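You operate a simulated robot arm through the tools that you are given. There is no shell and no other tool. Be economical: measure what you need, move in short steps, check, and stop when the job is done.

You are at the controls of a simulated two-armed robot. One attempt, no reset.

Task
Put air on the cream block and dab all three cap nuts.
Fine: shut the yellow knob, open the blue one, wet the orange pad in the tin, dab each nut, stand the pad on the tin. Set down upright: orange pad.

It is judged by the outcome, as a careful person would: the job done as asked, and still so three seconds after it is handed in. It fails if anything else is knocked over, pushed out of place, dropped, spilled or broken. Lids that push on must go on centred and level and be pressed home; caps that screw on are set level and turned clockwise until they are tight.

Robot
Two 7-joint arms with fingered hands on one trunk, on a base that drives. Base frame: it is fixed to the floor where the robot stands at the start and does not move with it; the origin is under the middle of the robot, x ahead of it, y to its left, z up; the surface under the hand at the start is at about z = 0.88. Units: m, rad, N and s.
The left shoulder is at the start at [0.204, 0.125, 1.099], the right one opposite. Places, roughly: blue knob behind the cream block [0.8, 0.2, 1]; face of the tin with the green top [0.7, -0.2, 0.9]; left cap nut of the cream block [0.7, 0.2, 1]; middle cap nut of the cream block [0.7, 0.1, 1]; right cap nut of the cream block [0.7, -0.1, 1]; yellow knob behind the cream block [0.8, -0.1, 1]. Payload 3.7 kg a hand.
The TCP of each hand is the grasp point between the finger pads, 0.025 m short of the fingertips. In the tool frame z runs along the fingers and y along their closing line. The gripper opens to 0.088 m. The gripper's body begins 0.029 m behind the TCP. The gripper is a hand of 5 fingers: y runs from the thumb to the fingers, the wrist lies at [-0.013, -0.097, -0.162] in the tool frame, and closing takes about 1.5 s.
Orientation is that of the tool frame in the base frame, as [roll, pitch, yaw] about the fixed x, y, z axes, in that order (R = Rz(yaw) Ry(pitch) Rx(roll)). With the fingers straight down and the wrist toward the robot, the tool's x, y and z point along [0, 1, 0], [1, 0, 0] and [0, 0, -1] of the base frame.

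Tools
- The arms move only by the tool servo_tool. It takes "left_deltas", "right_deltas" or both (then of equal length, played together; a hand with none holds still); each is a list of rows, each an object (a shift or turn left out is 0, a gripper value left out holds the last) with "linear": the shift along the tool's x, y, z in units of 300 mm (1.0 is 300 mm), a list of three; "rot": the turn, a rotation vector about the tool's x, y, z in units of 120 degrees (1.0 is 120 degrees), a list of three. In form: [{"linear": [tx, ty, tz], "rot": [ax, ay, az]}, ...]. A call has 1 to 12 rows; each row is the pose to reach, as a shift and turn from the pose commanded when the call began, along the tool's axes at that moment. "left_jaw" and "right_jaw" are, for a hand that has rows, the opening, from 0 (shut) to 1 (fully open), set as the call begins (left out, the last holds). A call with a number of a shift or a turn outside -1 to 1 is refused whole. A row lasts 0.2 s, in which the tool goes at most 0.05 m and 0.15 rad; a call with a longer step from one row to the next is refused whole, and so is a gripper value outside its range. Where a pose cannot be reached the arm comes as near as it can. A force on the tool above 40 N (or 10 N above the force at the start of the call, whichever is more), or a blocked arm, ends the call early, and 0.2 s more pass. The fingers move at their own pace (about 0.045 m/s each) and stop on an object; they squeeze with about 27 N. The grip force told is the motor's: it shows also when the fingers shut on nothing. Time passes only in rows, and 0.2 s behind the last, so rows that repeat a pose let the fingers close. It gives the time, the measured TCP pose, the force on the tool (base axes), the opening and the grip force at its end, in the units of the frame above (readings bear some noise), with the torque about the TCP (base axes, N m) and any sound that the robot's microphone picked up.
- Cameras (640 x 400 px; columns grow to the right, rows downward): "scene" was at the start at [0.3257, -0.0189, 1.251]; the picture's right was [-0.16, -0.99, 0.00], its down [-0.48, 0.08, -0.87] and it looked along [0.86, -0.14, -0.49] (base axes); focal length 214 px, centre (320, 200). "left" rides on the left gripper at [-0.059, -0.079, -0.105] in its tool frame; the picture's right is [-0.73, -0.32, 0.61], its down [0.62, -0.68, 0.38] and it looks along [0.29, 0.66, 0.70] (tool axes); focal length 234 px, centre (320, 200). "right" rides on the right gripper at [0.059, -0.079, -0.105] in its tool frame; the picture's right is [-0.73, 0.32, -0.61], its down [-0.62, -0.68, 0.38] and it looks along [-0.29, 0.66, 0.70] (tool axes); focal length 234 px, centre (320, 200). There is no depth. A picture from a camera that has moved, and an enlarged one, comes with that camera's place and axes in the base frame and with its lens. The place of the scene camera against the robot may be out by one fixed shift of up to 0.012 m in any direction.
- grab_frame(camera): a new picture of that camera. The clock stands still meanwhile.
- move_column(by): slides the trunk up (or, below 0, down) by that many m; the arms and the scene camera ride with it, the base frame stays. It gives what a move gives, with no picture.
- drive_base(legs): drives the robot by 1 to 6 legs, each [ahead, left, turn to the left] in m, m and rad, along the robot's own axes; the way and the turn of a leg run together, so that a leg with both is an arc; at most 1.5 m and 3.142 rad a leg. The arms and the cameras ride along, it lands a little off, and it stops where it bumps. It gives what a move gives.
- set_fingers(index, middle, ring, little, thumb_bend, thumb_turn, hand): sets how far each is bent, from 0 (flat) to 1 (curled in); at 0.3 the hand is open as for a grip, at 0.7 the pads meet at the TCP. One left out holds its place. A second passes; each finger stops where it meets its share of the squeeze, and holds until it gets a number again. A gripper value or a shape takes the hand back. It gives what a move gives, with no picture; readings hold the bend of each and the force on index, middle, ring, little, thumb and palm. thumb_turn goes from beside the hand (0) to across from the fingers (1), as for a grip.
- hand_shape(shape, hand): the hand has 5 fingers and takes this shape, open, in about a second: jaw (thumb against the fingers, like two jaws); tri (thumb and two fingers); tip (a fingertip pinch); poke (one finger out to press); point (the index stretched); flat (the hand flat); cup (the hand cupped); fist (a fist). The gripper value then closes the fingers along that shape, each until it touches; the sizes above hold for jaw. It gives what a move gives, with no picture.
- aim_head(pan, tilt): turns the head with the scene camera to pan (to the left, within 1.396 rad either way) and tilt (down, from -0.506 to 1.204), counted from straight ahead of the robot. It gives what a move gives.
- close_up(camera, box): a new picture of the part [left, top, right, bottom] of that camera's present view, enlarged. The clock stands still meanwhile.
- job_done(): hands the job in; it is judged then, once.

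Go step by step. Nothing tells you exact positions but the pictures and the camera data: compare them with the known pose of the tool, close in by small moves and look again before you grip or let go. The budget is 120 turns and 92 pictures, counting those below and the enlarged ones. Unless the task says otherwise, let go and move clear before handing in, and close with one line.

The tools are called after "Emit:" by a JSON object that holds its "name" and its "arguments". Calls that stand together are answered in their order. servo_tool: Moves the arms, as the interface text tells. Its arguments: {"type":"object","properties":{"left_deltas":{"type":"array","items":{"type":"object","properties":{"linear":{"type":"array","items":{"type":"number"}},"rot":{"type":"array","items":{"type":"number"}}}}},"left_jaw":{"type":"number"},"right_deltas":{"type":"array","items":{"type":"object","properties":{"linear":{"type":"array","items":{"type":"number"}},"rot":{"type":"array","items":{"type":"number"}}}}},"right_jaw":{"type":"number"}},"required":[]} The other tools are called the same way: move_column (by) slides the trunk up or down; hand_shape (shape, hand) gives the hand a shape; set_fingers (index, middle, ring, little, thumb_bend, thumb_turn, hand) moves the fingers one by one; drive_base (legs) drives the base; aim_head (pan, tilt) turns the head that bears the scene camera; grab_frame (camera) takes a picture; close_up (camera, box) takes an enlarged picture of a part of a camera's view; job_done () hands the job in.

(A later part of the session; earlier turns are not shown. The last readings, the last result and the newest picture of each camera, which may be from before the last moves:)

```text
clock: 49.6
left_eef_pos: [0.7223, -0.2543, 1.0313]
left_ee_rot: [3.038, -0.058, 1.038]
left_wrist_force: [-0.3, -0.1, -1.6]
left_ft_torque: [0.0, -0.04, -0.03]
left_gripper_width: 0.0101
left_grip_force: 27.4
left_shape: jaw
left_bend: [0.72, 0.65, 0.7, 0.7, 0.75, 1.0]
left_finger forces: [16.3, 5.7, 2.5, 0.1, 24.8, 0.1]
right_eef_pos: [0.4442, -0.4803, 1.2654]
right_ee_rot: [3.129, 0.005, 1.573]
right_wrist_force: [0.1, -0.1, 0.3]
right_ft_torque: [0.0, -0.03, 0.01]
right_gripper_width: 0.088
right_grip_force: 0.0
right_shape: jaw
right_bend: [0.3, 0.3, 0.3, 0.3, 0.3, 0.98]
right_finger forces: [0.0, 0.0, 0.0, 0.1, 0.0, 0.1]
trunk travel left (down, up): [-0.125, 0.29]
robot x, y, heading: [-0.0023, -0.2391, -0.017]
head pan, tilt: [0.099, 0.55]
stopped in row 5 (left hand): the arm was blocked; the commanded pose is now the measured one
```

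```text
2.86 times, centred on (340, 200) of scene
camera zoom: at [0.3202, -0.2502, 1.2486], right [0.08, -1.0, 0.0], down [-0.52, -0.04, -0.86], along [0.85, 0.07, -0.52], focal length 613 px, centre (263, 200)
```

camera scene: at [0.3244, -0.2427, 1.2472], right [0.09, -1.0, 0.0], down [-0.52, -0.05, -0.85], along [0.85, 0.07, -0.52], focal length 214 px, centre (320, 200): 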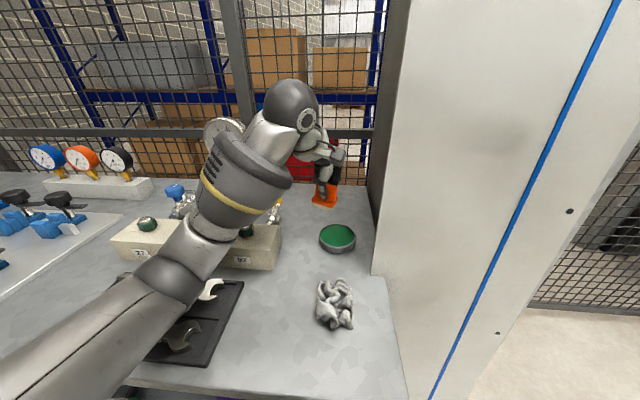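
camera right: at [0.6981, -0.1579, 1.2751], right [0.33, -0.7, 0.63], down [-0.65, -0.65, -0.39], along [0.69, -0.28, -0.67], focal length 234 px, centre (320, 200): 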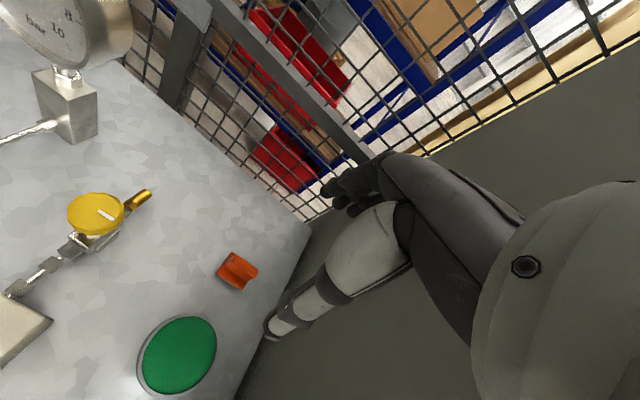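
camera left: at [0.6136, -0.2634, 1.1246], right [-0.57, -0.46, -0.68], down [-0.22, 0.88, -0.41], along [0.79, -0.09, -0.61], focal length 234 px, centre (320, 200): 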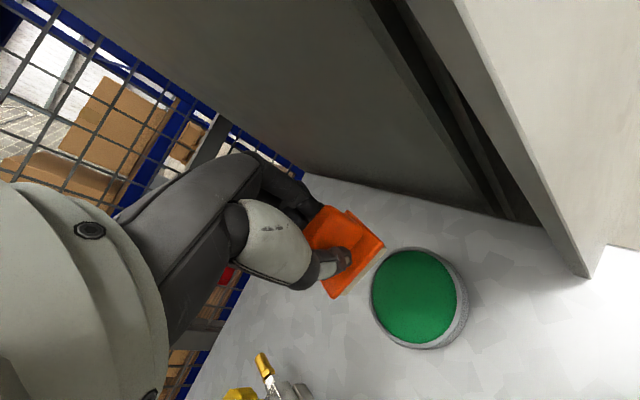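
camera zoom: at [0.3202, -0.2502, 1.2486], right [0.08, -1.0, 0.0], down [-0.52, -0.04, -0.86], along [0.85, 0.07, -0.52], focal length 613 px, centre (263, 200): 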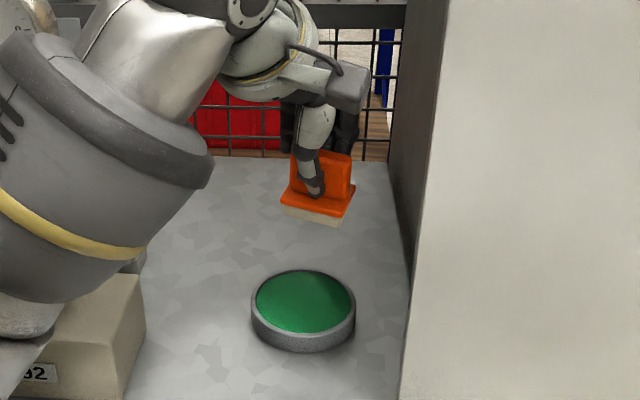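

The wrist is free this time, so it must be the left elbow/forearm resting on the block. I raise the trunk, which lifts the whole arm off, and check nothing moved.

Emit:
{"name": "move_column", "arguments": {"by": 0.16}}

Emit:
{"name": "grab_frame", "arguments": {"camera": "scene"}}

```text
clock: 51.4
left_eef_pos: [0.726, -0.2474, 1.1754]
left_ee_rot: [3.062, -0.044, 1.038]
left_wrist_force: [-0.3, 0.2, -1.2]
left_ft_torque: [-0.03, 0.0, -0.01]
left_gripper_width: 0.0102
left_grip_force: 26.6
left_shape: jaw
left_bend: [0.72, 0.65, 0.7, 0.7, 0.75, 1.0]
left_finger forces: [16.3, 5.7, 2.6, 0.0, 24.7, 0.0]
right_eef_pos: [0.4516, -0.4736, 1.4238]
right_ee_rot: [3.136, 0.007, 1.577]
right_wrist_force: [-0.3, -0.5, 0.0]
right_ft_torque: [0.06, -0.01, -0.02]
right_gripper_width: 0.0879
right_grip_force: 0.1
right_shape: jaw
right_bend: [0.3, 0.3, 0.3, 0.3, 0.3, 0.98]
right_finger forces: [0.0, 0.1, 0.0, 0.0, 0.0, 0.0]
trunk travel left (down, up): [-0.285, 0.13]
robot x, y, heading: [-0.0025, -0.2455, -0.014]
head pan, tilt: [0.099, 0.55]
```

```text
35 pictures are left
camera scene: at [0.1667, -0.2416, 1.4209], right [0.09, -1.0, 0.0], down [-0.52, -0.04, -0.85], along [0.85, 0.07, -0.52], focal length 214 px, centre (320, 200)
```

scene: 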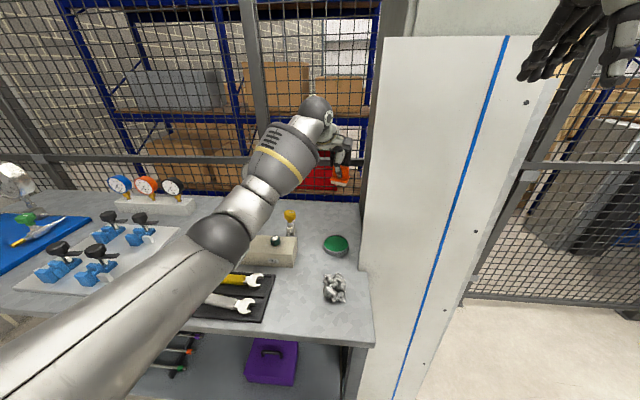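

The whole scene looks in place and the arm now has clearance. I level the hand again and centre it over the tin.

Emit:
{"name": "servo_tool", "arguments": {"left_deltas": [{"linear": [-0.007, -0.017, 0], "rot": [0.019, -0.0105, 0]}, {"linear": [-0.015, -0.034, 0], "rot": [0.0379, -0.021, 0]}, {"linear": [-0.015, -0.034, 0], "rot": [0.0379, -0.021, 0]}]}}

Emit:
{"name": "grab_frame", "arguments": {"camera": "left"}}

```text
clock: 52.2
left_eef_pos: [0.7141, -0.2453, 1.1761]
left_ee_rot: [3.137, 0.0, 1.037]
left_wrist_force: [-0.3, -0.2, -0.6]
left_ft_torque: [0.03, -0.04, -0.02]
left_gripper_width: 0.01
left_grip_force: 27.4
left_shape: jaw
left_bend: [0.72, 0.65, 0.7, 0.7, 0.75, 1.0]
left_finger forces: [16.3, 5.7, 2.5, 0.0, 24.7, 0.1]
right_eef_pos: [0.4507, -0.4728, 1.4245]
right_ee_rot: [3.136, 0.007, 1.578]
right_wrist_force: [0.0, -0.4, 0.5]
right_ft_torque: [0.02, 0.0, -0.03]
right_gripper_width: 0.0878
right_grip_force: 0.1
right_shape: jaw
right_bend: [0.3, 0.3, 0.3, 0.3, 0.3, 0.98]
right_finger forces: [0.0, 0.1, 0.0, 0.0, 0.0, 0.0]
trunk travel left (down, up): [-0.285, 0.13]
robot x, y, heading: [0.003, -0.2432, -0.013]
head pan, tilt: [0.099, 0.55]
```

```text
34 pictures are left
camera left: at [0.6164, -0.2564, 1.2811], right [-0.65, -0.46, -0.61], down [-0.27, 0.88, -0.39], along [0.71, -0.09, -0.69], focal length 234 px, centre (320, 200)
```

left: 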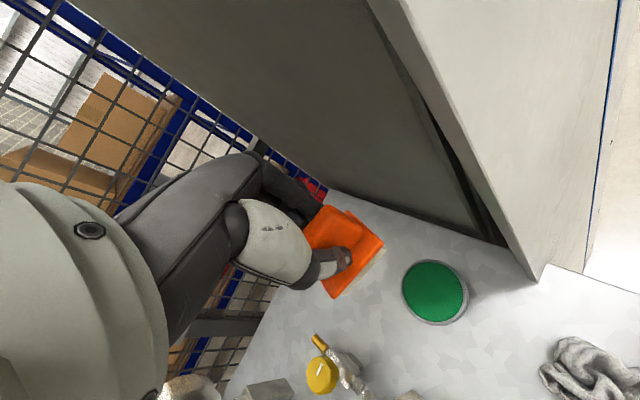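

The tin is at (0.712, -0.246), right under the pad. I lower to just above its face.

Emit:
{"name": "servo_tool", "arguments": {"left_deltas": [{"linear": [0, -0.005, 0.1]}, {"linear": [0, -0.005, 0.2]}, {"linear": [0, -0.005, 0.3]}, {"linear": [0, -0.005, 0.4]}, {"linear": [0, -0.005, 0.5]}, {"linear": [0, -0.005, 0.6]}, {"linear": [0, -0.005, 0.68]}, {"linear": [0, -0.005, 0.68]}]}}

Emit:
{"name": "grab_frame", "arguments": {"camera": "left"}}

Emit:
{"name": "grab_frame", "arguments": {"camera": "scene"}}

```text
clock: 54.0
left_eef_pos: [0.7142, -0.2469, 0.9695]
left_ee_rot: [3.138, 0.0, 1.035]
left_wrist_force: [0.2, 0.7, -0.5]
left_ft_torque: [0.02, 0.01, 0.0]
left_gripper_width: 0.0102
left_grip_force: 27.3
left_shape: jaw
left_bend: [0.72, 0.65, 0.7, 0.7, 0.75, 1.0]
left_finger forces: [16.5, 5.6, 2.5, 0.0, 24.7, 0.1]
right_eef_pos: [0.4495, -0.4735, 1.4241]
right_ee_rot: [3.135, 0.008, 1.578]
right_wrist_force: [-0.4, -0.2, 0.2]
right_ft_torque: [0.05, -0.01, 0.04]
right_gripper_width: 0.0878
right_grip_force: 0.0
right_shape: jaw
right_bend: [0.3, 0.3, 0.3, 0.3, 0.3, 0.98]
right_finger forces: [0.0, 0.0, 0.0, 0.1, 0.0, 0.0]
trunk travel left (down, up): [-0.285, 0.13]
robot x, y, heading: [-0.002, -0.2416, -0.017]
head pan, tilt: [0.099, 0.55]
```

```text
33 pictures are left
camera left: at [0.6153, -0.2563, 1.0752], right [-0.65, -0.46, -0.61], down [-0.27, 0.88, -0.39], along [0.72, -0.09, -0.69], focal length 234 px, centre (320, 200)
```

left: 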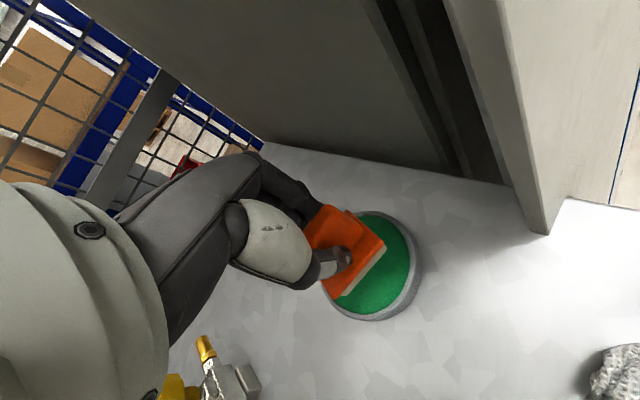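

```text
32 pictures are left
camera scene: at [0.1654, -0.2415, 1.4213], right [0.09, -1.0, 0.0], down [-0.52, -0.04, -0.85], along [0.85, 0.07, -0.52], focal length 214 px, centre (320, 200)
```

scene: 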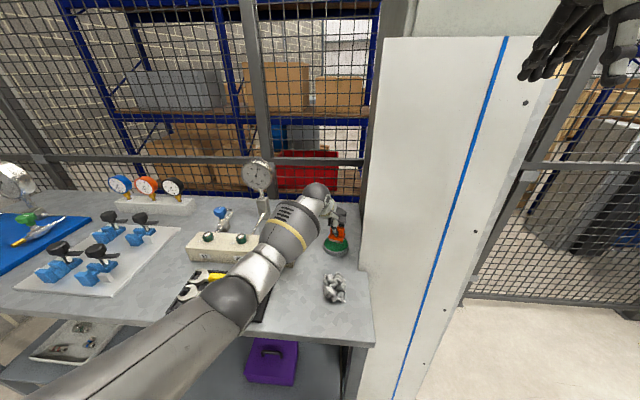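

Pad is over the green face. I lower gently in small steps until contact.

Emit:
{"name": "servo_tool", "arguments": {"left_deltas": [{"linear": [0, 0, 0.02]}, {"linear": [0, 0, 0.035]}, {"linear": [0, 0, 0.05]}, {"linear": [0, 0, 0.06]}]}}

```text
clock: 55.0
left_eef_pos: [0.713, -0.2467, 0.9537]
left_ee_rot: [3.138, 0.0, 1.037]
left_wrist_force: [0.3, -0.3, -0.6]
left_ft_torque: [-0.01, -0.01, -0.01]
left_gripper_width: 0.0099
left_grip_force: 26.7
left_shape: jaw
left_bend: [0.72, 0.66, 0.7, 0.7, 0.75, 1.0]
left_finger forces: [16.6, 5.6, 2.5, 0.0, 24.7, 0.1]
right_eef_pos: [0.4499, -0.4731, 1.4241]
right_ee_rot: [3.133, 0.008, 1.578]
right_wrist_force: [0.0, -0.6, 0.2]
right_ft_torque: [-0.01, 0.0, 0.04]
right_gripper_width: 0.0877
right_grip_force: 0.0
right_shape: jaw
right_bend: [0.3, 0.3, 0.3, 0.3, 0.3, 0.98]
right_finger forces: [0.1, 0.0, 0.0, 0.0, 0.1, 0.0]
trunk travel left (down, up): [-0.285, 0.13]
robot x, y, heading: [-0.0037, -0.244, -0.012]
head pan, tilt: [0.099, 0.55]
```

Emit:
{"name": "servo_tool", "arguments": {"left_deltas": [{"linear": [0, 0, 0.007]}, {"linear": [0, 0, 0.014]}, {"linear": [0, 0, 0.02]}, {"linear": [0, 0, 0.026]}]}}

Emit:
{"name": "close_up", "arguments": {"camera": "left", "box": [260, 170, 460, 330]}}

```text
clock: 56.0
left_eef_pos: [0.7137, -0.2471, 0.946]
left_ee_rot: [3.139, -0.002, 1.037]
left_wrist_force: [-0.8, 0.0, -0.1]
left_ft_torque: [-0.02, 0.0, 0.01]
left_gripper_width: 0.0098
left_grip_force: 27.1
left_shape: jaw
left_bend: [0.72, 0.66, 0.7, 0.7, 0.75, 1.0]
left_finger forces: [16.7, 5.6, 2.5, 0.0, 24.7, 0.0]
right_eef_pos: [0.4493, -0.4735, 1.4238]
right_ee_rot: [3.135, 0.009, 1.578]
right_wrist_force: [0.5, 1.2, 0.3]
right_ft_torque: [-0.02, 0.02, -0.01]
right_gripper_width: 0.0878
right_grip_force: 0.1
right_shape: jaw
right_bend: [0.3, 0.3, 0.3, 0.3, 0.3, 0.98]
right_finger forces: [0.0, 0.1, 0.1, 0.0, 0.0, 0.1]
trunk travel left (down, up): [-0.285, 0.13]
robot x, y, heading: [-0.0017, -0.2435, -0.018]
head pan, tilt: [0.099, 0.55]
```

```text
2.50 times, centred on (360, 250) of left
camera zoom: at [0.6159, -0.2563, 1.051], right [-0.65, -0.46, -0.61], down [-0.27, 0.88, -0.39], along [0.72, -0.09, -0.69], focal length 585 px, centre (220, 75)
```

zoom: 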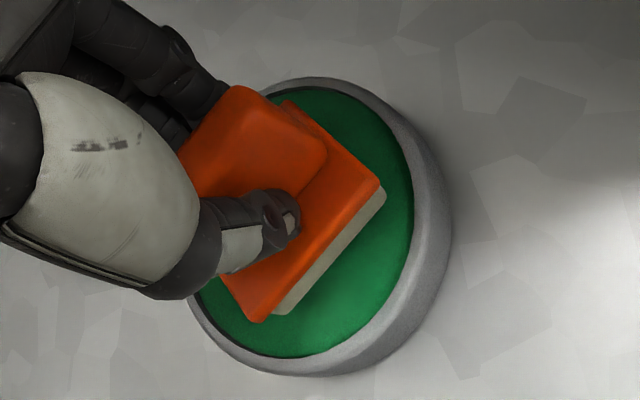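

Emit:
{"name": "servo_tool", "arguments": {"left_deltas": [{"linear": [0, 0, 0.005]}, {"linear": [0, 0, 0.01]}, {"linear": [0, 0, 0.015]}]}}

```text
clock: 56.8
left_eef_pos: [0.7143, -0.2472, 0.944]
left_ee_rot: [3.134, -0.002, 1.037]
left_wrist_force: [0.1, 1.4, 5.4]
left_ft_torque: [-0.02, -0.02, -0.02]
left_gripper_width: 0.0105
left_grip_force: 26.7
left_shape: jaw
left_bend: [0.72, 0.66, 0.7, 0.7, 0.75, 1.0]
left_finger forces: [16.5, 5.8, 2.5, 0.0, 25.7, 0.0]
right_eef_pos: [0.4498, -0.4731, 1.4243]
right_ee_rot: [3.135, 0.01, 1.578]
right_wrist_force: [-0.3, 0.6, 0.4]
right_ft_torque: [-0.02, 0.01, 0.0]
right_gripper_width: 0.0876
right_grip_force: 0.1
right_shape: jaw
right_bend: [0.3, 0.3, 0.3, 0.3, 0.3, 0.98]
right_finger forces: [0.0, 0.1, 0.0, 0.0, 0.0, 0.1]
trunk travel left (down, up): [-0.285, 0.13]
robot x, y, heading: [-0.0015, -0.2434, -0.018]
head pan, tilt: [0.099, 0.55]
```

Contact with 5 N. I hold for about a second to wet the pad, then lift straight up and look.

Emit:
{"name": "servo_tool", "arguments": {"left_deltas": [{"linear": [0, 0, 0.004]}, {"linear": [0, 0, 0.004]}, {"linear": [0, 0, 0.004]}, {"linear": [0, 0, 0.004]}, {"linear": [0, 0, -0.03]}, {"linear": [0, 0, -0.13]}, {"linear": [0, 0, -0.26]}, {"linear": [0, 0, -0.4]}, {"linear": [0, 0, -0.5]}, {"linear": [0, 0, -0.5]}]}}

Emit:
{"name": "grab_frame", "arguments": {"camera": "left"}}

Emit:
{"name": "close_up", "arguments": {"camera": "scene", "box": [180, 150, 380, 310]}}

```text
clock: 59.0
left_eef_pos: [0.7145, -0.2471, 1.0925]
left_ee_rot: [3.138, 0.001, 1.036]
left_wrist_force: [-0.6, -0.7, -0.1]
left_ft_torque: [-0.02, -0.03, -0.05]
left_gripper_width: 0.0107
left_grip_force: 27.2
left_shape: jaw
left_bend: [0.72, 0.66, 0.7, 0.7, 0.75, 0.99]
left_finger forces: [16.9, 5.6, 2.5, 0.0, 24.8, 0.1]
right_eef_pos: [0.4495, -0.4723, 1.4239]
right_ee_rot: [3.134, 0.008, 1.578]
right_wrist_force: [-0.6, 0.0, 0.4]
right_ft_torque: [0.03, -0.02, -0.01]
right_gripper_width: 0.0879
right_grip_force: 0.1
right_shape: jaw
right_bend: [0.3, 0.3, 0.3, 0.3, 0.3, 0.98]
right_finger forces: [0.0, 0.0, 0.0, 0.0, 0.0, 0.0]
trunk travel left (down, up): [-0.285, 0.13]
robot x, y, heading: [-0.0008, -0.2454, -0.016]
head pan, tilt: [0.099, 0.55]
```

```text
30 pictures are left
camera left: at [0.6167, -0.2564, 1.1964], right [-0.65, -0.46, -0.61], down [-0.27, 0.88, -0.39], along [0.71, -0.09, -0.69], focal length 234 px, centre (320, 200)
```

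left: 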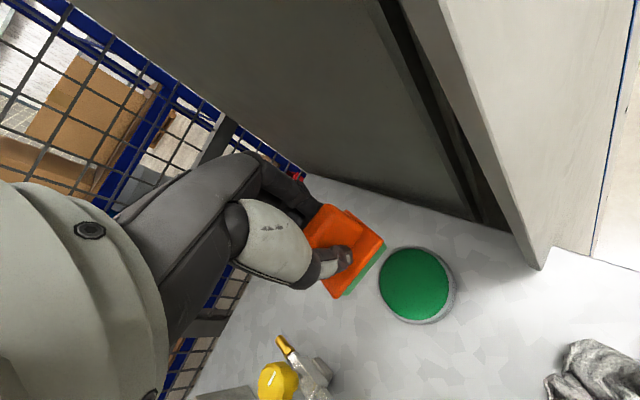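

```text
2.50 times, centred on (280, 230) of scene
camera zoom: at [0.1658, -0.2415, 1.4212], right [0.09, -1.0, 0.0], down [-0.52, -0.04, -0.85], along [0.85, 0.07, -0.52], focal length 536 px, centre (420, 125)
```

zoom: 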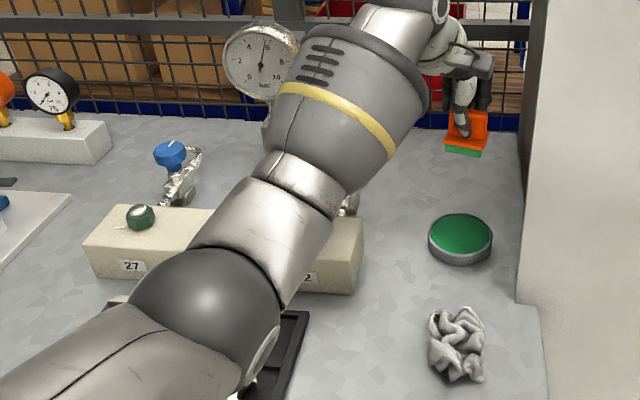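

The pad's underside is now green - wet. I carry it high over to the right cap nut, expected near (0.657, -0.062).

Emit:
{"name": "servo_tool", "arguments": {"left_deltas": [{"linear": [0.07, -0.08, -0.033]}, {"linear": [0.144, -0.16, -0.033]}, {"linear": [0.216, -0.24, -0.033]}, {"linear": [0.29, -0.32, -0.033]}, {"linear": [0.36, -0.4, -0.033]}, {"linear": [0.433, -0.479, -0.033]}, {"linear": [0.433, -0.479, -0.033]}]}}

Emit:
{"name": "grab_frame", "arguments": {"camera": "left"}}

Emit:
{"name": "close_up", "arguments": {"camera": "scene", "box": [160, 150, 360, 310]}}

```text
clock: 60.6
left_eef_pos: [0.6545, -0.062, 1.1016]
left_ee_rot: [3.138, 0.0, 1.036]
left_wrist_force: [0.0, 0.2, 0.0]
left_ft_torque: [-0.02, -0.02, 0.01]
left_gripper_width: 0.0104
left_grip_force: 27.0
left_shape: jaw
left_bend: [0.72, 0.66, 0.7, 0.7, 0.75, 0.99]
left_finger forces: [16.9, 5.5, 2.3, 0.1, 24.8, 0.1]
right_eef_pos: [0.4509, -0.4731, 1.4243]
right_ee_rot: [3.136, 0.008, 1.576]
right_wrist_force: [0.2, -0.8, 0.4]
right_ft_torque: [0.01, -0.03, -0.01]
right_gripper_width: 0.0878
right_grip_force: 0.1
right_shape: jaw
right_bend: [0.3, 0.3, 0.3, 0.3, 0.3, 0.98]
right_finger forces: [0.0, 0.0, 0.0, 0.0, 0.0, 0.1]
trunk travel left (down, up): [-0.285, 0.13]
robot x, y, heading: [-0.0006, -0.2446, -0.017]
head pan, tilt: [0.099, 0.55]
```

```text
28 pictures are left
camera left: at [0.5561, -0.0716, 1.2052], right [-0.65, -0.46, -0.61], down [-0.27, 0.88, -0.39], along [0.71, -0.09, -0.69], focal length 234 px, centre (320, 200)
```

left: 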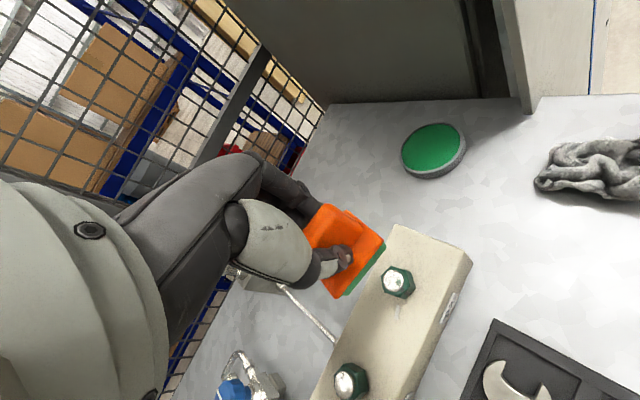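

```text
2.50 times, centred on (260, 230) of scene
camera zoom: at [0.1658, -0.2422, 1.4212], right [0.09, -1.0, 0.0], down [-0.52, -0.04, -0.85], along [0.85, 0.07, -0.52], focal length 536 px, centre (470, 125)
```

zoom: 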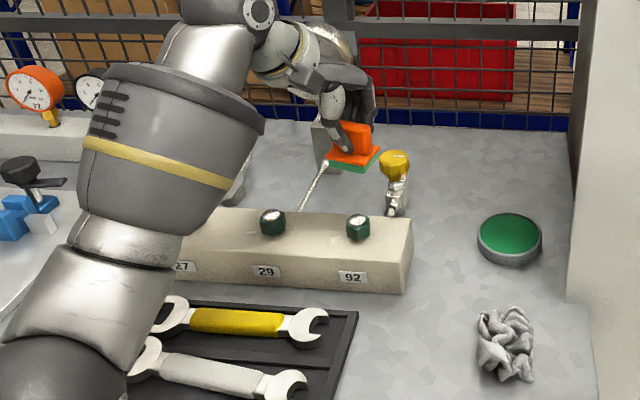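

The right nut is at (0.652, -0.057), the middle one at (0.653, 0.053). I centre over the right nut and lower close to it.

Emit:
{"name": "servo_tool", "arguments": {"left_deltas": [{"linear": [0.013, -0.0137, 0.08]}, {"linear": [0.013, -0.0137, 0.16]}, {"linear": [0.013, -0.0137, 0.23]}, {"linear": [0.013, -0.0137, 0.23]}]}}

Emit:
{"name": "close_up", "arguments": {"camera": "left", "box": [260, 170, 460, 330]}}

```text
clock: 61.6
left_eef_pos: [0.6525, -0.0546, 1.0316]
left_ee_rot: [3.139, -0.001, 1.037]
left_wrist_force: [-0.2, 0.4, -1.0]
left_ft_torque: [-0.02, 0.03, 0.0]
left_gripper_width: 0.0106
left_grip_force: 27.1
left_shape: jaw
left_bend: [0.72, 0.66, 0.7, 0.7, 0.75, 0.99]
left_finger forces: [17.0, 5.4, 2.4, 0.1, 24.6, 0.0]
right_eef_pos: [0.4508, -0.4725, 1.4241]
right_ee_rot: [3.133, 0.009, 1.576]
right_wrist_force: [-0.1, -0.6, -0.7]
right_ft_torque: [-0.02, -0.01, -0.01]
right_gripper_width: 0.0878
right_grip_force: 0.1
right_shape: jaw
right_bend: [0.3, 0.3, 0.3, 0.3, 0.3, 0.98]
right_finger forces: [0.0, 0.0, 0.1, 0.1, 0.0, 0.1]
trunk travel left (down, up): [-0.285, 0.13]
robot x, y, heading: [-0.002, -0.2476, -0.012]
head pan, tilt: [0.099, 0.55]
```

```text
2.50 times, centred on (360, 250) of left
camera zoom: at [0.5541, -0.0647, 1.1363], right [-0.65, -0.46, -0.61], down [-0.27, 0.88, -0.39], along [0.72, -0.09, -0.69], focal length 585 px, centre (220, 75)
```

zoom: 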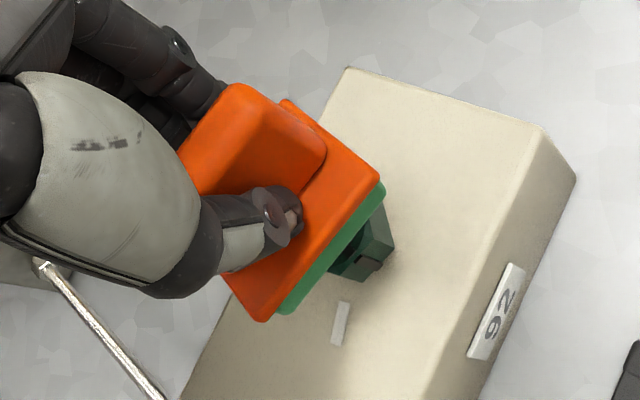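

The nut sits under the pad. I lower in small steps until contact.

Emit:
{"name": "servo_tool", "arguments": {"left_deltas": [{"linear": [0, 0, 0.01]}, {"linear": [0, 0, 0.02]}, {"linear": [0, 0, 0.03]}, {"linear": [0, 0, 0.036]}]}}

```text
clock: 62.6
left_eef_pos: [0.6531, -0.0538, 1.0226]
left_ee_rot: [3.139, 0.001, 1.036]
left_wrist_force: [0.1, -0.6, -0.7]
left_ft_torque: [-0.04, 0.02, -0.01]
left_gripper_width: 0.0103
left_grip_force: 27.0
left_shape: jaw
left_bend: [0.72, 0.66, 0.7, 0.7, 0.75, 0.99]
left_finger forces: [16.9, 5.4, 2.4, 0.0, 24.6, 0.1]
right_eef_pos: [0.4501, -0.4739, 1.4248]
right_ee_rot: [3.135, 0.009, 1.578]
right_wrist_force: [-0.3, 0.1, 0.3]
right_ft_torque: [0.02, -0.01, -0.02]
right_gripper_width: 0.0878
right_grip_force: 0.0
right_shape: jaw
right_bend: [0.3, 0.3, 0.3, 0.3, 0.3, 0.98]
right_finger forces: [0.0, 0.0, 0.0, 0.1, 0.0, 0.0]
trunk travel left (down, up): [-0.285, 0.13]
robot x, y, heading: [-0.0006, -0.2421, -0.017]
head pan, tilt: [0.099, 0.55]
```

Emit:
{"name": "servo_tool", "arguments": {"left_deltas": [{"linear": [0, 0, 0.006]}, {"linear": [0, 0, 0.012]}, {"linear": [0, 0, 0.018]}, {"linear": [0, 0, 0.023]}]}}

```text
clock: 63.6
left_eef_pos: [0.6533, -0.054, 1.0151]
left_ee_rot: [3.138, -0.001, 1.035]
left_wrist_force: [0.1, 0.2, -0.1]
left_ft_torque: [-0.01, -0.01, -0.04]
left_gripper_width: 0.0102
left_grip_force: 27.2
left_shape: jaw
left_bend: [0.72, 0.66, 0.7, 0.7, 0.75, 0.99]
left_finger forces: [17.0, 5.4, 2.5, 0.1, 24.7, 0.0]
right_eef_pos: [0.4491, -0.4732, 1.4241]
right_ee_rot: [3.135, 0.009, 1.577]
right_wrist_force: [0.2, -0.5, -0.7]
right_ft_torque: [0.01, -0.04, -0.01]
right_gripper_width: 0.0878
right_grip_force: 0.1
right_shape: jaw
right_bend: [0.3, 0.3, 0.3, 0.3, 0.3, 0.98]
right_finger forces: [0.1, 0.0, 0.0, 0.1, 0.0, 0.0]
trunk travel left (down, up): [-0.285, 0.13]
robot x, y, heading: [0.0014, -0.2441, -0.012]
head pan, tilt: [0.099, 0.55]
```

Emit:
{"name": "servo_tool", "arguments": {"left_deltas": [{"linear": [0, 0, 0.005]}, {"linear": [0, 0, 0.01]}, {"linear": [0, 0, 0.015]}]}}

```text
clock: 64.4
left_eef_pos: [0.6531, -0.0545, 1.0134]
left_ee_rot: [3.135, -0.002, 1.036]
left_wrist_force: [0.5, 2.6, 6.4]
left_ft_torque: [0.03, -0.04, -0.02]
left_gripper_width: 0.0104
left_grip_force: 26.7
left_shape: jaw
left_bend: [0.72, 0.66, 0.7, 0.7, 0.75, 0.99]
left_finger forces: [17.4, 5.7, 2.4, 0.0, 25.8, 0.0]
right_eef_pos: [0.449, -0.4723, 1.4252]
right_ee_rot: [3.134, 0.009, 1.579]
right_wrist_force: [0.1, 0.1, 0.3]
right_ft_torque: [-0.01, 0.01, 0.03]
right_gripper_width: 0.0877
right_grip_force: 0.1
right_shape: jaw
right_bend: [0.3, 0.3, 0.3, 0.3, 0.3, 0.98]
right_finger forces: [0.1, 0.1, 0.1, 0.0, 0.0, 0.0]
trunk travel left (down, up): [-0.285, 0.13]
robot x, y, heading: [-0.0017, -0.2412, -0.017]
head pan, tilt: [0.099, 0.55]
```

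Contact with 6 N on the right nut. I hold it a moment, lift, and look before going to the middle nut.

Emit:
{"name": "servo_tool", "arguments": {"left_deltas": [{"linear": [0, 0, 0]}, {"linear": [0, 0, 0]}, {"linear": [0, 0, -0.08]}, {"linear": [0, 0, -0.2]}, {"linear": [0.1, -0.06, -0.24]}, {"linear": [0.21, -0.125, -0.24]}, {"linear": [0.3125, -0.185, -0.24]}, {"linear": [0.3125, -0.185, -0.24]}]}}

Emit:
{"name": "grab_frame", "arguments": {"camera": "left"}}

```text
clock: 66.2
left_eef_pos: [0.6525, 0.0548, 1.0852]
left_ee_rot: [3.138, 0.0, 1.036]
left_wrist_force: [-0.1, 0.4, -1.0]
left_ft_torque: [0.03, 0.01, -0.01]
left_gripper_width: 0.0103
left_grip_force: 26.9
left_shape: jaw
left_bend: [0.72, 0.66, 0.7, 0.7, 0.75, 0.99]
left_finger forces: [17.0, 5.4, 2.3, 0.0, 24.8, 0.1]
right_eef_pos: [0.4494, -0.4742, 1.4227]
right_ee_rot: [3.134, 0.009, 1.577]
right_wrist_force: [1.4, -0.5, -0.5]
right_ft_torque: [0.01, -0.02, 0.0]
right_gripper_width: 0.0877
right_grip_force: 0.2
right_shape: jaw
right_bend: [0.3, 0.3, 0.3, 0.3, 0.3, 0.98]
right_finger forces: [0.0, 0.0, 0.1, 0.1, 0.1, 0.1]
trunk travel left (down, up): [-0.285, 0.13]
robot x, y, heading: [0.0, -0.2461, -0.018]
head pan, tilt: [0.099, 0.55]
```

```text
25 pictures are left
camera left: at [0.555, 0.0447, 1.1898], right [-0.65, -0.46, -0.61], down [-0.27, 0.88, -0.39], along [0.72, -0.09, -0.69], focal length 234 px, centre (320, 200)
```

left: 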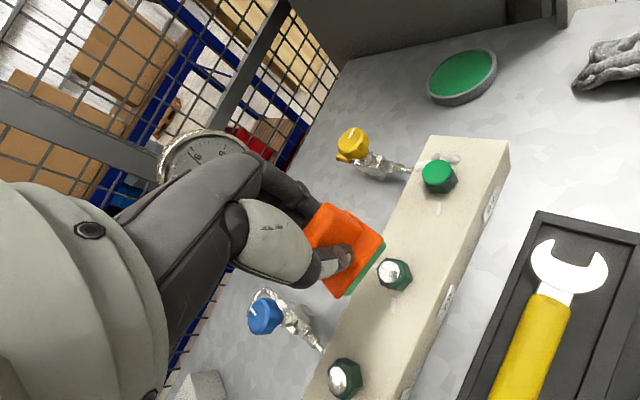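

The right nut is wetted green and even shows bubbles (a leak there). I dab the middle nut the same way, ending at the same height.

Emit:
{"name": "servo_tool", "arguments": {"left_deltas": [{"linear": [0, 0.0, 0.09]}, {"linear": [0, 0, 0.17]}, {"linear": [0, 0, 0.21]}, {"linear": [0, 0, 0.225]}, {"linear": [0, 0, 0.235]}, {"linear": [0, 0, 0.242]}, {"linear": [0, 0, 0.248]}, {"linear": [0, 0, 0.252]}]}}

```text
clock: 68.0
left_eef_pos: [0.6534, 0.0527, 1.0124]
left_ee_rot: [3.13, -0.004, 1.036]
left_wrist_force: [0.6, 2.5, 20.4]
left_ft_torque: [-0.08, -0.05, -0.05]
left_gripper_width: 0.011
left_grip_force: 27.3
left_shape: jaw
left_bend: [0.72, 0.72, 0.7, 0.7, 0.75, 0.99]
left_finger forces: [18.9, 7.0, 2.7, 0.0, 28.2, 0.0]
right_eef_pos: [0.447, -0.4743, 1.4247]
right_ee_rot: [3.134, 0.008, 1.577]
right_wrist_force: [-0.5, 0.3, 0.7]
right_ft_torque: [0.03, 0.02, 0.0]
right_gripper_width: 0.0877
right_grip_force: 0.1
right_shape: jaw
right_bend: [0.3, 0.3, 0.3, 0.3, 0.3, 0.98]
right_finger forces: [0.0, 0.0, 0.0, 0.0, 0.1, 0.0]
trunk travel left (down, up): [-0.285, 0.13]
robot x, y, heading: [0.001, -0.2455, -0.015]
head pan, tilt: [0.099, 0.55]
```

Contact, a bit firmer (20 N). I lift and move to the left nut.

Emit:
{"name": "servo_tool", "arguments": {"left_deltas": [{"linear": [0, 0, -0.02]}, {"linear": [0, 0, -0.1]}, {"linear": [0, 0, -0.22]}, {"linear": [0.1, -0.06, -0.26]}, {"linear": [0.21, -0.125, -0.26]}, {"linear": [0.3125, -0.185, -0.26]}, {"linear": [0.3125, -0.185, -0.26]}]}}

Emit:
{"name": "grab_frame", "arguments": {"camera": "left"}}

Emit:
{"name": "grab_frame", "arguments": {"camera": "scene"}}

```text
clock: 69.6
left_eef_pos: [0.6554, 0.1613, 1.0851]
left_ee_rot: [3.139, 0.0, 1.038]
left_wrist_force: [0.9, -0.5, -0.2]
left_ft_torque: [0.02, -0.01, -0.02]
left_gripper_width: 0.0107
left_grip_force: 26.8
left_shape: jaw
left_bend: [0.72, 0.72, 0.7, 0.7, 0.76, 0.98]
left_finger forces: [17.5, 5.3, 1.8, 0.1, 24.8, 0.1]
right_eef_pos: [0.4499, -0.4743, 1.4242]
right_ee_rot: [3.135, 0.009, 1.578]
right_wrist_force: [0.0, -0.3, 0.2]
right_ft_torque: [0.01, 0.0, 0.0]
right_gripper_width: 0.0878
right_grip_force: 0.1
right_shape: jaw
right_bend: [0.3, 0.3, 0.3, 0.3, 0.3, 0.98]
right_finger forces: [0.1, 0.1, 0.0, 0.0, 0.0, 0.0]
trunk travel left (down, up): [-0.285, 0.13]
robot x, y, heading: [-0.0044, -0.2447, -0.011]
head pan, tilt: [0.099, 0.55]
```

```text
24 pictures are left
camera left: at [0.5566, 0.1518, 1.19], right [-0.65, -0.46, -0.61], down [-0.27, 0.88, -0.39], along [0.72, -0.09, -0.69], focal length 234 px, centre (320, 200)
```

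left: 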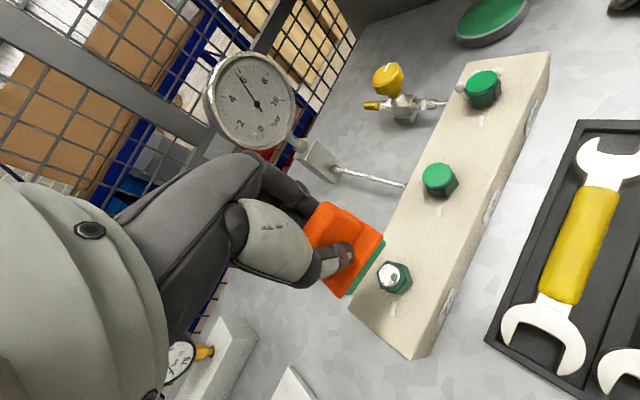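

```text
23 pictures are left
camera scene: at [0.1656, -0.242, 1.4212], right [0.09, -1.0, 0.0], down [-0.52, -0.04, -0.85], along [0.85, 0.07, -0.52], focal length 214 px, centre (320, 200)
```

scene: 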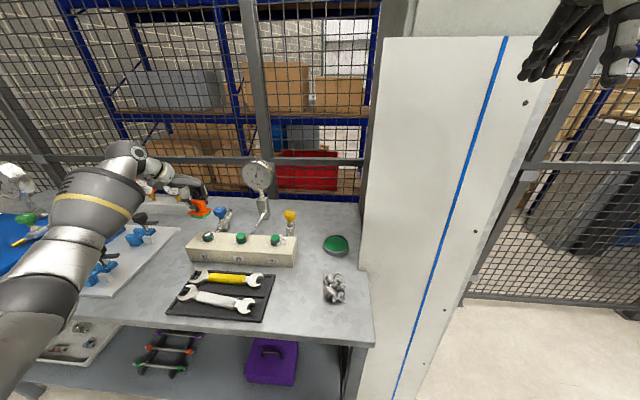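

Middle nut is green. The left nut is right below at (0.6535, 0.163). I lower with a gentler end.

Emit:
{"name": "servo_tool", "arguments": {"left_deltas": [{"linear": [-0.001, -0.005, 0.08]}, {"linear": [-0.001, -0.005, 0.15]}, {"linear": [-0.001, -0.005, 0.2]}, {"linear": [-0.001, -0.005, 0.22]}, {"linear": [-0.001, -0.005, 0.23]}, {"linear": [-0.001, -0.005, 0.236]}, {"linear": [-0.001, -0.005, 0.24]}]}}

```text
clock: 71.2
left_eef_pos: [0.6541, 0.1621, 1.0147]
left_ee_rot: [3.136, -0.002, 1.037]
left_wrist_force: [-0.1, -0.5, 0.6]
left_ft_torque: [-0.04, -0.06, -0.01]
left_gripper_width: 0.0108
left_grip_force: 26.8
left_shape: jaw
left_bend: [0.72, 0.72, 0.7, 0.7, 0.76, 0.98]
left_finger forces: [17.8, 5.5, 1.9, 0.0, 25.0, 0.0]
right_eef_pos: [0.4499, -0.4731, 1.4237]
right_ee_rot: [3.135, 0.008, 1.577]
right_wrist_force: [0.7, 0.2, 0.0]
right_ft_torque: [0.02, -0.01, 0.0]
right_gripper_width: 0.0879
right_grip_force: 0.1
right_shape: jaw
right_bend: [0.3, 0.3, 0.3, 0.3, 0.3, 0.98]
right_finger forces: [0.0, 0.0, 0.0, 0.1, 0.0, 0.0]
trunk travel left (down, up): [-0.285, 0.13]
robot x, y, heading: [-0.002, -0.2427, -0.012]
head pan, tilt: [0.099, 0.55]
```

Emit:
{"name": "servo_tool", "arguments": {"left_deltas": [{"linear": [0, 0, 0.004]}, {"linear": [0, 0, 0.008]}, {"linear": [0, 0, 0.008]}]}}

```text
clock: 72.0
left_eef_pos: [0.6527, 0.163, 1.0123]
left_ee_rot: [3.135, -0.001, 1.037]
left_wrist_force: [1.2, -0.9, 10.3]
left_ft_torque: [-0.08, -0.09, -0.03]
left_gripper_width: 0.0107
left_grip_force: 26.7
left_shape: jaw
left_bend: [0.72, 0.72, 0.7, 0.7, 0.76, 0.98]
left_finger forces: [18.6, 6.5, 2.1, 0.0, 25.4, 0.1]
right_eef_pos: [0.45, -0.4736, 1.4235]
right_ee_rot: [3.134, 0.008, 1.577]
right_wrist_force: [-0.2, -0.4, 0.2]
right_ft_torque: [-0.01, 0.01, 0.01]
right_gripper_width: 0.0879
right_grip_force: 0.0
right_shape: jaw
right_bend: [0.3, 0.3, 0.3, 0.3, 0.3, 0.98]
right_finger forces: [0.0, 0.1, 0.0, 0.1, 0.1, 0.0]
trunk travel left (down, up): [-0.285, 0.13]
robot x, y, heading: [-0.0041, -0.2436, -0.016]
head pan, tilt: [0.099, 0.55]
```

Contact with 10 N. I lift high and travel back toward the tin.

Emit:
{"name": "servo_tool", "arguments": {"left_deltas": [{"linear": [0, 0, -0.03]}, {"linear": [0, 0, -0.14]}, {"linear": [0, 0, -0.27]}, {"linear": [-0.08, 0.047, -0.32]}, {"linear": [-0.19, 0.112, -0.32]}, {"linear": [-0.3, 0.176, -0.32]}, {"linear": [-0.41, 0.241, -0.32]}, {"linear": [-0.52, 0.305, -0.32]}, {"linear": [-0.63, 0.37, -0.32]}, {"linear": [-0.63, 0.37, -0.32]}]}}

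Emit:
{"name": "grab_frame", "arguments": {"camera": "scene"}}

```text
clock: 74.2
left_eef_pos: [0.6513, -0.0593, 1.1074]
left_ee_rot: [3.139, 0.0, 1.036]
left_wrist_force: [0.4, 0.3, -0.6]
left_ft_torque: [0.02, 0.0, -0.01]
left_gripper_width: 0.0107
left_grip_force: 26.7
left_shape: jaw
left_bend: [0.72, 0.72, 0.7, 0.7, 0.76, 0.98]
left_finger forces: [17.7, 5.4, 1.8, 0.1, 24.7, 0.0]
right_eef_pos: [0.4499, -0.4719, 1.4239]
right_ee_rot: [3.134, 0.007, 1.578]
right_wrist_force: [-0.3, 0.3, -0.3]
right_ft_torque: [-0.01, 0.0, -0.01]
right_gripper_width: 0.0878
right_grip_force: 0.0
right_shape: jaw
right_bend: [0.3, 0.3, 0.3, 0.3, 0.3, 0.98]
right_finger forces: [0.0, 0.0, 0.0, 0.0, 0.0, 0.0]
trunk travel left (down, up): [-0.285, 0.13]
robot x, y, heading: [-0.0019, -0.2408, -0.015]
head pan, tilt: [0.099, 0.55]
```

```text
22 pictures are left
camera scene: at [0.1654, -0.2408, 1.4213], right [0.09, -1.0, 0.0], down [-0.52, -0.05, -0.85], along [0.85, 0.07, -0.52], focal length 214 px, centre (320, 200)
```

scene: 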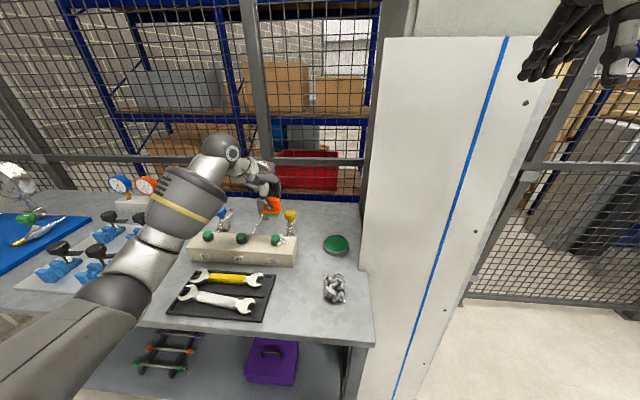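

Emit:
{"name": "close_up", "arguments": {"camera": "scene", "box": [180, 190, 310, 290]}}

Emit:
{"name": "servo_tool", "arguments": {"left_deltas": [{"linear": [-0.075, 0.083, 0]}, {"linear": [-0.15, 0.166, 0]}, {"linear": [-0.225, 0.249, 0]}, {"linear": [-0.3, 0.332, 0]}, {"linear": [-0.375, 0.415, 0]}, {"linear": [-0.443, 0.495, 0]}, {"linear": [-0.443, 0.495, 0]}]}}

Emit:
{"name": "grab_frame", "arguments": {"camera": "left"}}

```text
4.00 times, centred on (245, 240) of scene
camera zoom: at [0.1654, -0.2408, 1.4213], right [0.09, -1.0, 0.0], down [-0.52, -0.05, -0.85], along [0.85, 0.07, -0.52], focal length 858 px, centre (620, 40)
```

zoom: 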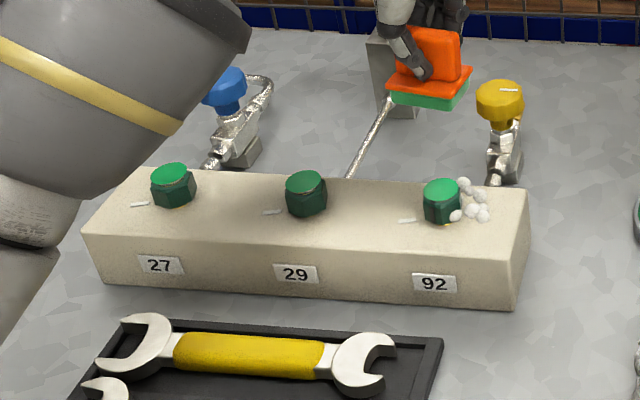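

```text
clock: 75.8
left_eef_pos: [0.7135, -0.2467, 1.1082]
left_ee_rot: [3.139, -0.001, 1.038]
left_wrist_force: [0.0, -0.4, -0.7]
left_ft_torque: [0.01, -0.03, -0.02]
left_gripper_width: 0.0106
left_grip_force: 27.5
left_shape: jaw
left_bend: [0.72, 0.72, 0.7, 0.7, 0.76, 0.98]
left_finger forces: [17.6, 5.4, 1.8, 0.1, 24.7, 0.0]
right_eef_pos: [0.4493, -0.4735, 1.4241]
right_ee_rot: [3.134, 0.01, 1.577]
right_wrist_force: [-0.6, 0.2, -0.1]
right_ft_torque: [-0.02, -0.03, 0.0]
right_gripper_width: 0.0881
right_grip_force: 0.2
right_shape: jaw
right_bend: [0.3, 0.3, 0.3, 0.3, 0.3, 0.98]
right_finger forces: [0.0, 0.0, 0.0, 0.1, 0.0, 0.0]
trunk travel left (down, up): [-0.285, 0.13]
robot x, y, heading: [-0.0004, -0.2425, -0.018]
head pan, tilt: [0.099, 0.55]
```

```text
20 pictures are left
camera left: at [0.615, -0.2565, 1.2124], right [-0.65, -0.46, -0.61], down [-0.27, 0.88, -0.39], along [0.72, -0.09, -0.69], focal length 234 px, centre (320, 200)
```

left: 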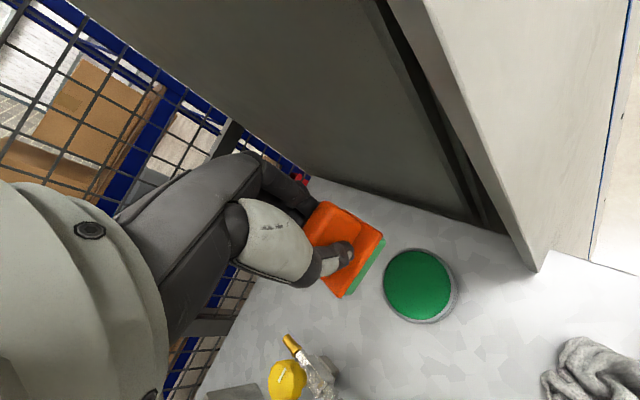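

All three nuts are green, the gauge side untouched. The pad is back over the tin, so I lower it.

Emit:
{"name": "servo_tool", "arguments": {"left_deltas": [{"linear": [0, 0, 0.1]}, {"linear": [0, 0, 0.2]}, {"linear": [0, 0, 0.3]}, {"linear": [0, 0, 0.4]}, {"linear": [0, 0, 0.47]}, {"linear": [0, 0, 0.51]}, {"linear": [0, 0, 0.527]}, {"linear": [0, 0, 0.535]}, {"linear": [0, 0, 0.54]}]}}

Emit:
{"name": "close_up", "arguments": {"camera": "left", "box": [260, 170, 460, 330]}}

```text
clock: 77.8
left_eef_pos: [0.7108, -0.2473, 0.9455]
left_ee_rot: [3.139, 0.0, 1.037]
left_wrist_force: [0.3, 0.6, -0.4]
left_ft_torque: [-0.03, 0.04, 0.03]
left_gripper_width: 0.0107
left_grip_force: 27.2
left_shape: jaw
left_bend: [0.72, 0.72, 0.7, 0.7, 0.76, 0.98]
left_finger forces: [17.7, 5.3, 1.6, 0.0, 24.7, 0.1]
right_eef_pos: [0.4497, -0.4716, 1.4243]
right_ee_rot: [3.134, 0.009, 1.577]
right_wrist_force: [0.1, 0.5, -0.8]
right_ft_torque: [0.03, 0.0, 0.01]
right_gripper_width: 0.0878
right_grip_force: 0.1
right_shape: jaw
right_bend: [0.3, 0.3, 0.3, 0.3, 0.3, 0.98]
right_finger forces: [0.0, 0.0, 0.1, 0.0, 0.1, 0.1]
trunk travel left (down, up): [-0.285, 0.13]
robot x, y, heading: [0.0002, -0.244, -0.01]
head pan, tilt: [0.099, 0.55]
```

```text
2.50 times, centred on (360, 250) of left
camera zoom: at [0.6143, -0.2567, 1.0491], right [-0.65, -0.46, -0.61], down [-0.27, 0.88, -0.39], along [0.72, -0.09, -0.69], focal length 585 px, centre (220, 75)
```

zoom: 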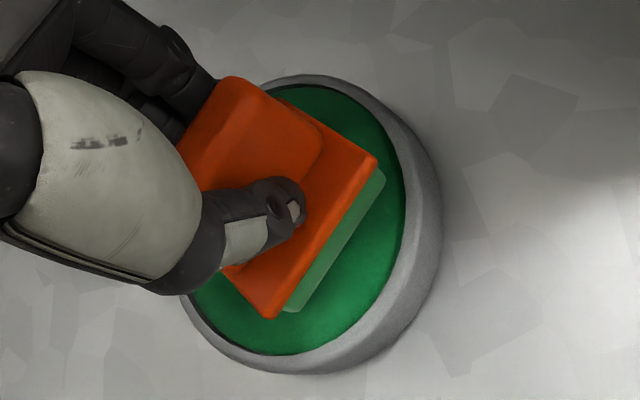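

Emit:
{"name": "servo_tool", "arguments": {"left_deltas": [{"linear": [0, 0, 0.005]}, {"linear": [0, 0, 0.009]}, {"linear": [0, 0, 0.009]}]}}

```text
clock: 78.6
left_eef_pos: [0.7123, -0.2469, 0.944]
left_ee_rot: [3.136, 0.001, 1.036]
left_wrist_force: [-0.7, 0.2, 6.2]
left_ft_torque: [-0.04, -0.06, -0.05]
left_gripper_width: 0.0106
left_grip_force: 26.7
left_shape: jaw
left_bend: [0.72, 0.72, 0.7, 0.7, 0.76, 0.98]
left_finger forces: [17.0, 5.5, 1.5, 0.0, 25.8, 0.1]
right_eef_pos: [0.4488, -0.4727, 1.424]
right_ee_rot: [3.135, 0.007, 1.577]
right_wrist_force: [-0.4, 1.2, -0.5]
right_ft_torque: [0.02, -0.02, 0.01]
right_gripper_width: 0.0878
right_grip_force: 0.2
right_shape: jaw
right_bend: [0.3, 0.3, 0.3, 0.3, 0.3, 0.98]
right_finger forces: [0.0, 0.1, 0.0, 0.1, 0.0, 0.0]
trunk travel left (down, up): [-0.285, 0.13]
robot x, y, heading: [-0.0047, -0.2465, -0.015]
head pan, tilt: [0.099, 0.55]
```

It rests on the tin with about 6 N. I open slowly in place, then rise straight up.

Emit:
{"name": "servo_tool", "arguments": {"left_deltas": [{"linear": [0, 0, 0.002]}, {"linear": [0, 0, 0.002]}, {"linear": [0, 0, 0.002]}, {"linear": [0, 0, 0.002]}], "left_jaw": 0.4}}

Emit:
{"name": "close_up", "arguments": {"camera": "left", "box": [260, 170, 460, 330]}}

```text
clock: 79.6
left_eef_pos: [0.7116, -0.2446, 0.9413]
left_ee_rot: [3.138, 0.0, 1.037]
left_wrist_force: [0.7, 0.0, -0.4]
left_ft_torque: [-0.01, -0.01, -0.02]
left_gripper_width: 0.0351
left_grip_force: 0.0
left_shape: jaw
left_bend: [0.74, 0.49, 0.46, 0.44, 0.73, 1.0]
left_finger forces: [0.0, 0.1, 0.0, 0.0, 0.0, 0.0]
right_eef_pos: [0.45, -0.4736, 1.4239]
right_ee_rot: [3.135, 0.008, 1.578]
right_wrist_force: [-0.7, 0.2, 0.0]
right_ft_torque: [-0.02, 0.04, -0.03]
right_gripper_width: 0.0879
right_grip_force: 0.1
right_shape: jaw
right_bend: [0.3, 0.3, 0.3, 0.3, 0.3, 0.98]
right_finger forces: [0.0, 0.0, 0.1, 0.0, 0.1, 0.0]
trunk travel left (down, up): [-0.285, 0.13]
robot x, y, heading: [-0.0022, -0.2475, -0.011]
head pan, tilt: [0.099, 0.55]
```

```text
2.50 times, centred on (360, 250) of left
camera zoom: at [0.6138, -0.2557, 1.0458], right [-0.65, -0.46, -0.61], down [-0.27, 0.88, -0.39], along [0.71, -0.09, -0.69], focal length 585 px, centre (220, 75)
```

zoom: 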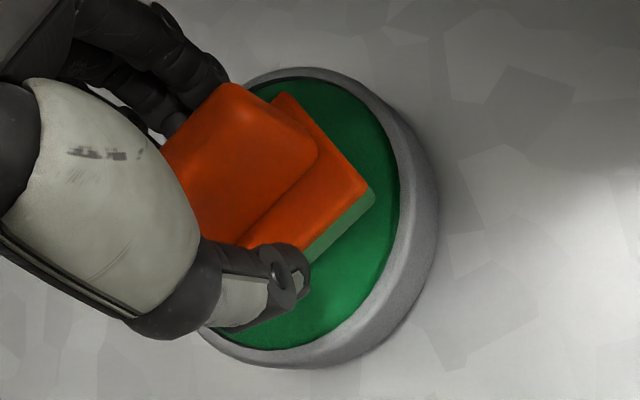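

Released and the pad stands on the tin. I open fully, then rise straight up.

Emit:
{"name": "servo_tool", "arguments": {"left_deltas": [{"linear": [0, 0, 0]}, {"linear": [0, 0, 0]}, {"linear": [0, 0, 0]}, {"linear": [0, 0, 0]}, {"linear": [0, 0, -0.04]}, {"linear": [0, 0, -0.12]}, {"linear": [0, 0, -0.22]}, {"linear": [0, 0, -0.34]}, {"linear": [0, 0, -0.48]}, {"linear": [0, 0, -0.6]}, {"linear": [0, 0, -0.6]}], "left_jaw": 1}}

Emit:
{"name": "grab_frame", "arguments": {"camera": "left"}}

Emit:
{"name": "grab_frame", "arguments": {"camera": "scene"}}

```text
clock: 82.0
left_eef_pos: [0.711, -0.247, 1.122]
left_ee_rot: [3.138, -0.001, 1.038]
left_wrist_force: [-0.9, 0.9, -0.7]
left_ft_torque: [0.01, 0.02, -0.02]
left_gripper_width: 0.0874
left_grip_force: 0.1
left_shape: jaw
left_bend: [0.3, 0.3, 0.3, 0.3, 0.3, 0.98]
left_finger forces: [0.0, 0.0, 0.0, 0.1, 0.0, 0.0]
right_eef_pos: [0.4517, -0.473, 1.4235]
right_ee_rot: [3.134, 0.008, 1.578]
right_wrist_force: [0.5, -0.3, -0.5]
right_ft_torque: [0.02, 0.0, 0.01]
right_gripper_width: 0.0877
right_grip_force: 0.1
right_shape: jaw
right_bend: [0.3, 0.3, 0.3, 0.3, 0.3, 0.98]
right_finger forces: [0.1, 0.0, 0.0, 0.0, 0.1, 0.0]
trunk travel left (down, up): [-0.285, 0.13]
robot x, y, heading: [-0.0015, -0.2449, -0.015]
head pan, tilt: [0.099, 0.55]
```

```text
17 pictures are left
camera left: at [0.6143, -0.2575, 1.225], right [-0.65, -0.46, -0.61], down [-0.27, 0.88, -0.39], along [0.71, -0.09, -0.69], focal length 234 px, centre (320, 200)
```

left: 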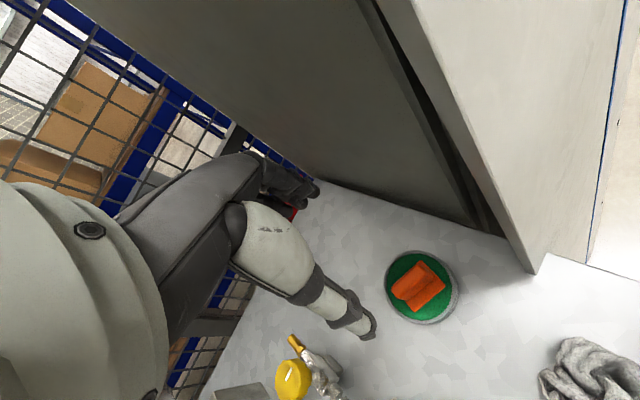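

```text
16 pictures are left
camera scene: at [0.1658, -0.2415, 1.4212], right [0.09, -1.0, 0.0], down [-0.52, -0.04, -0.85], along [0.85, 0.07, -0.52], focal length 214 px, centre (320, 200)
```

scene: 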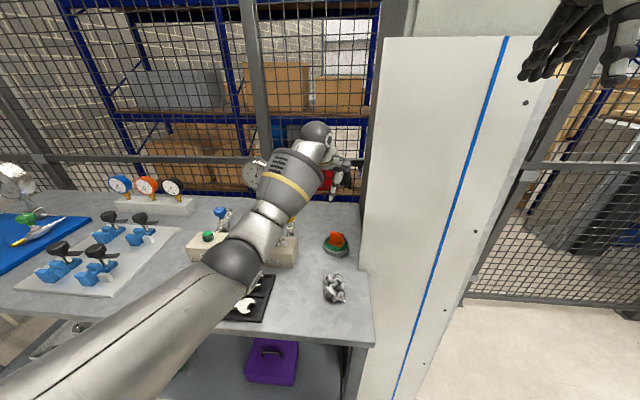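

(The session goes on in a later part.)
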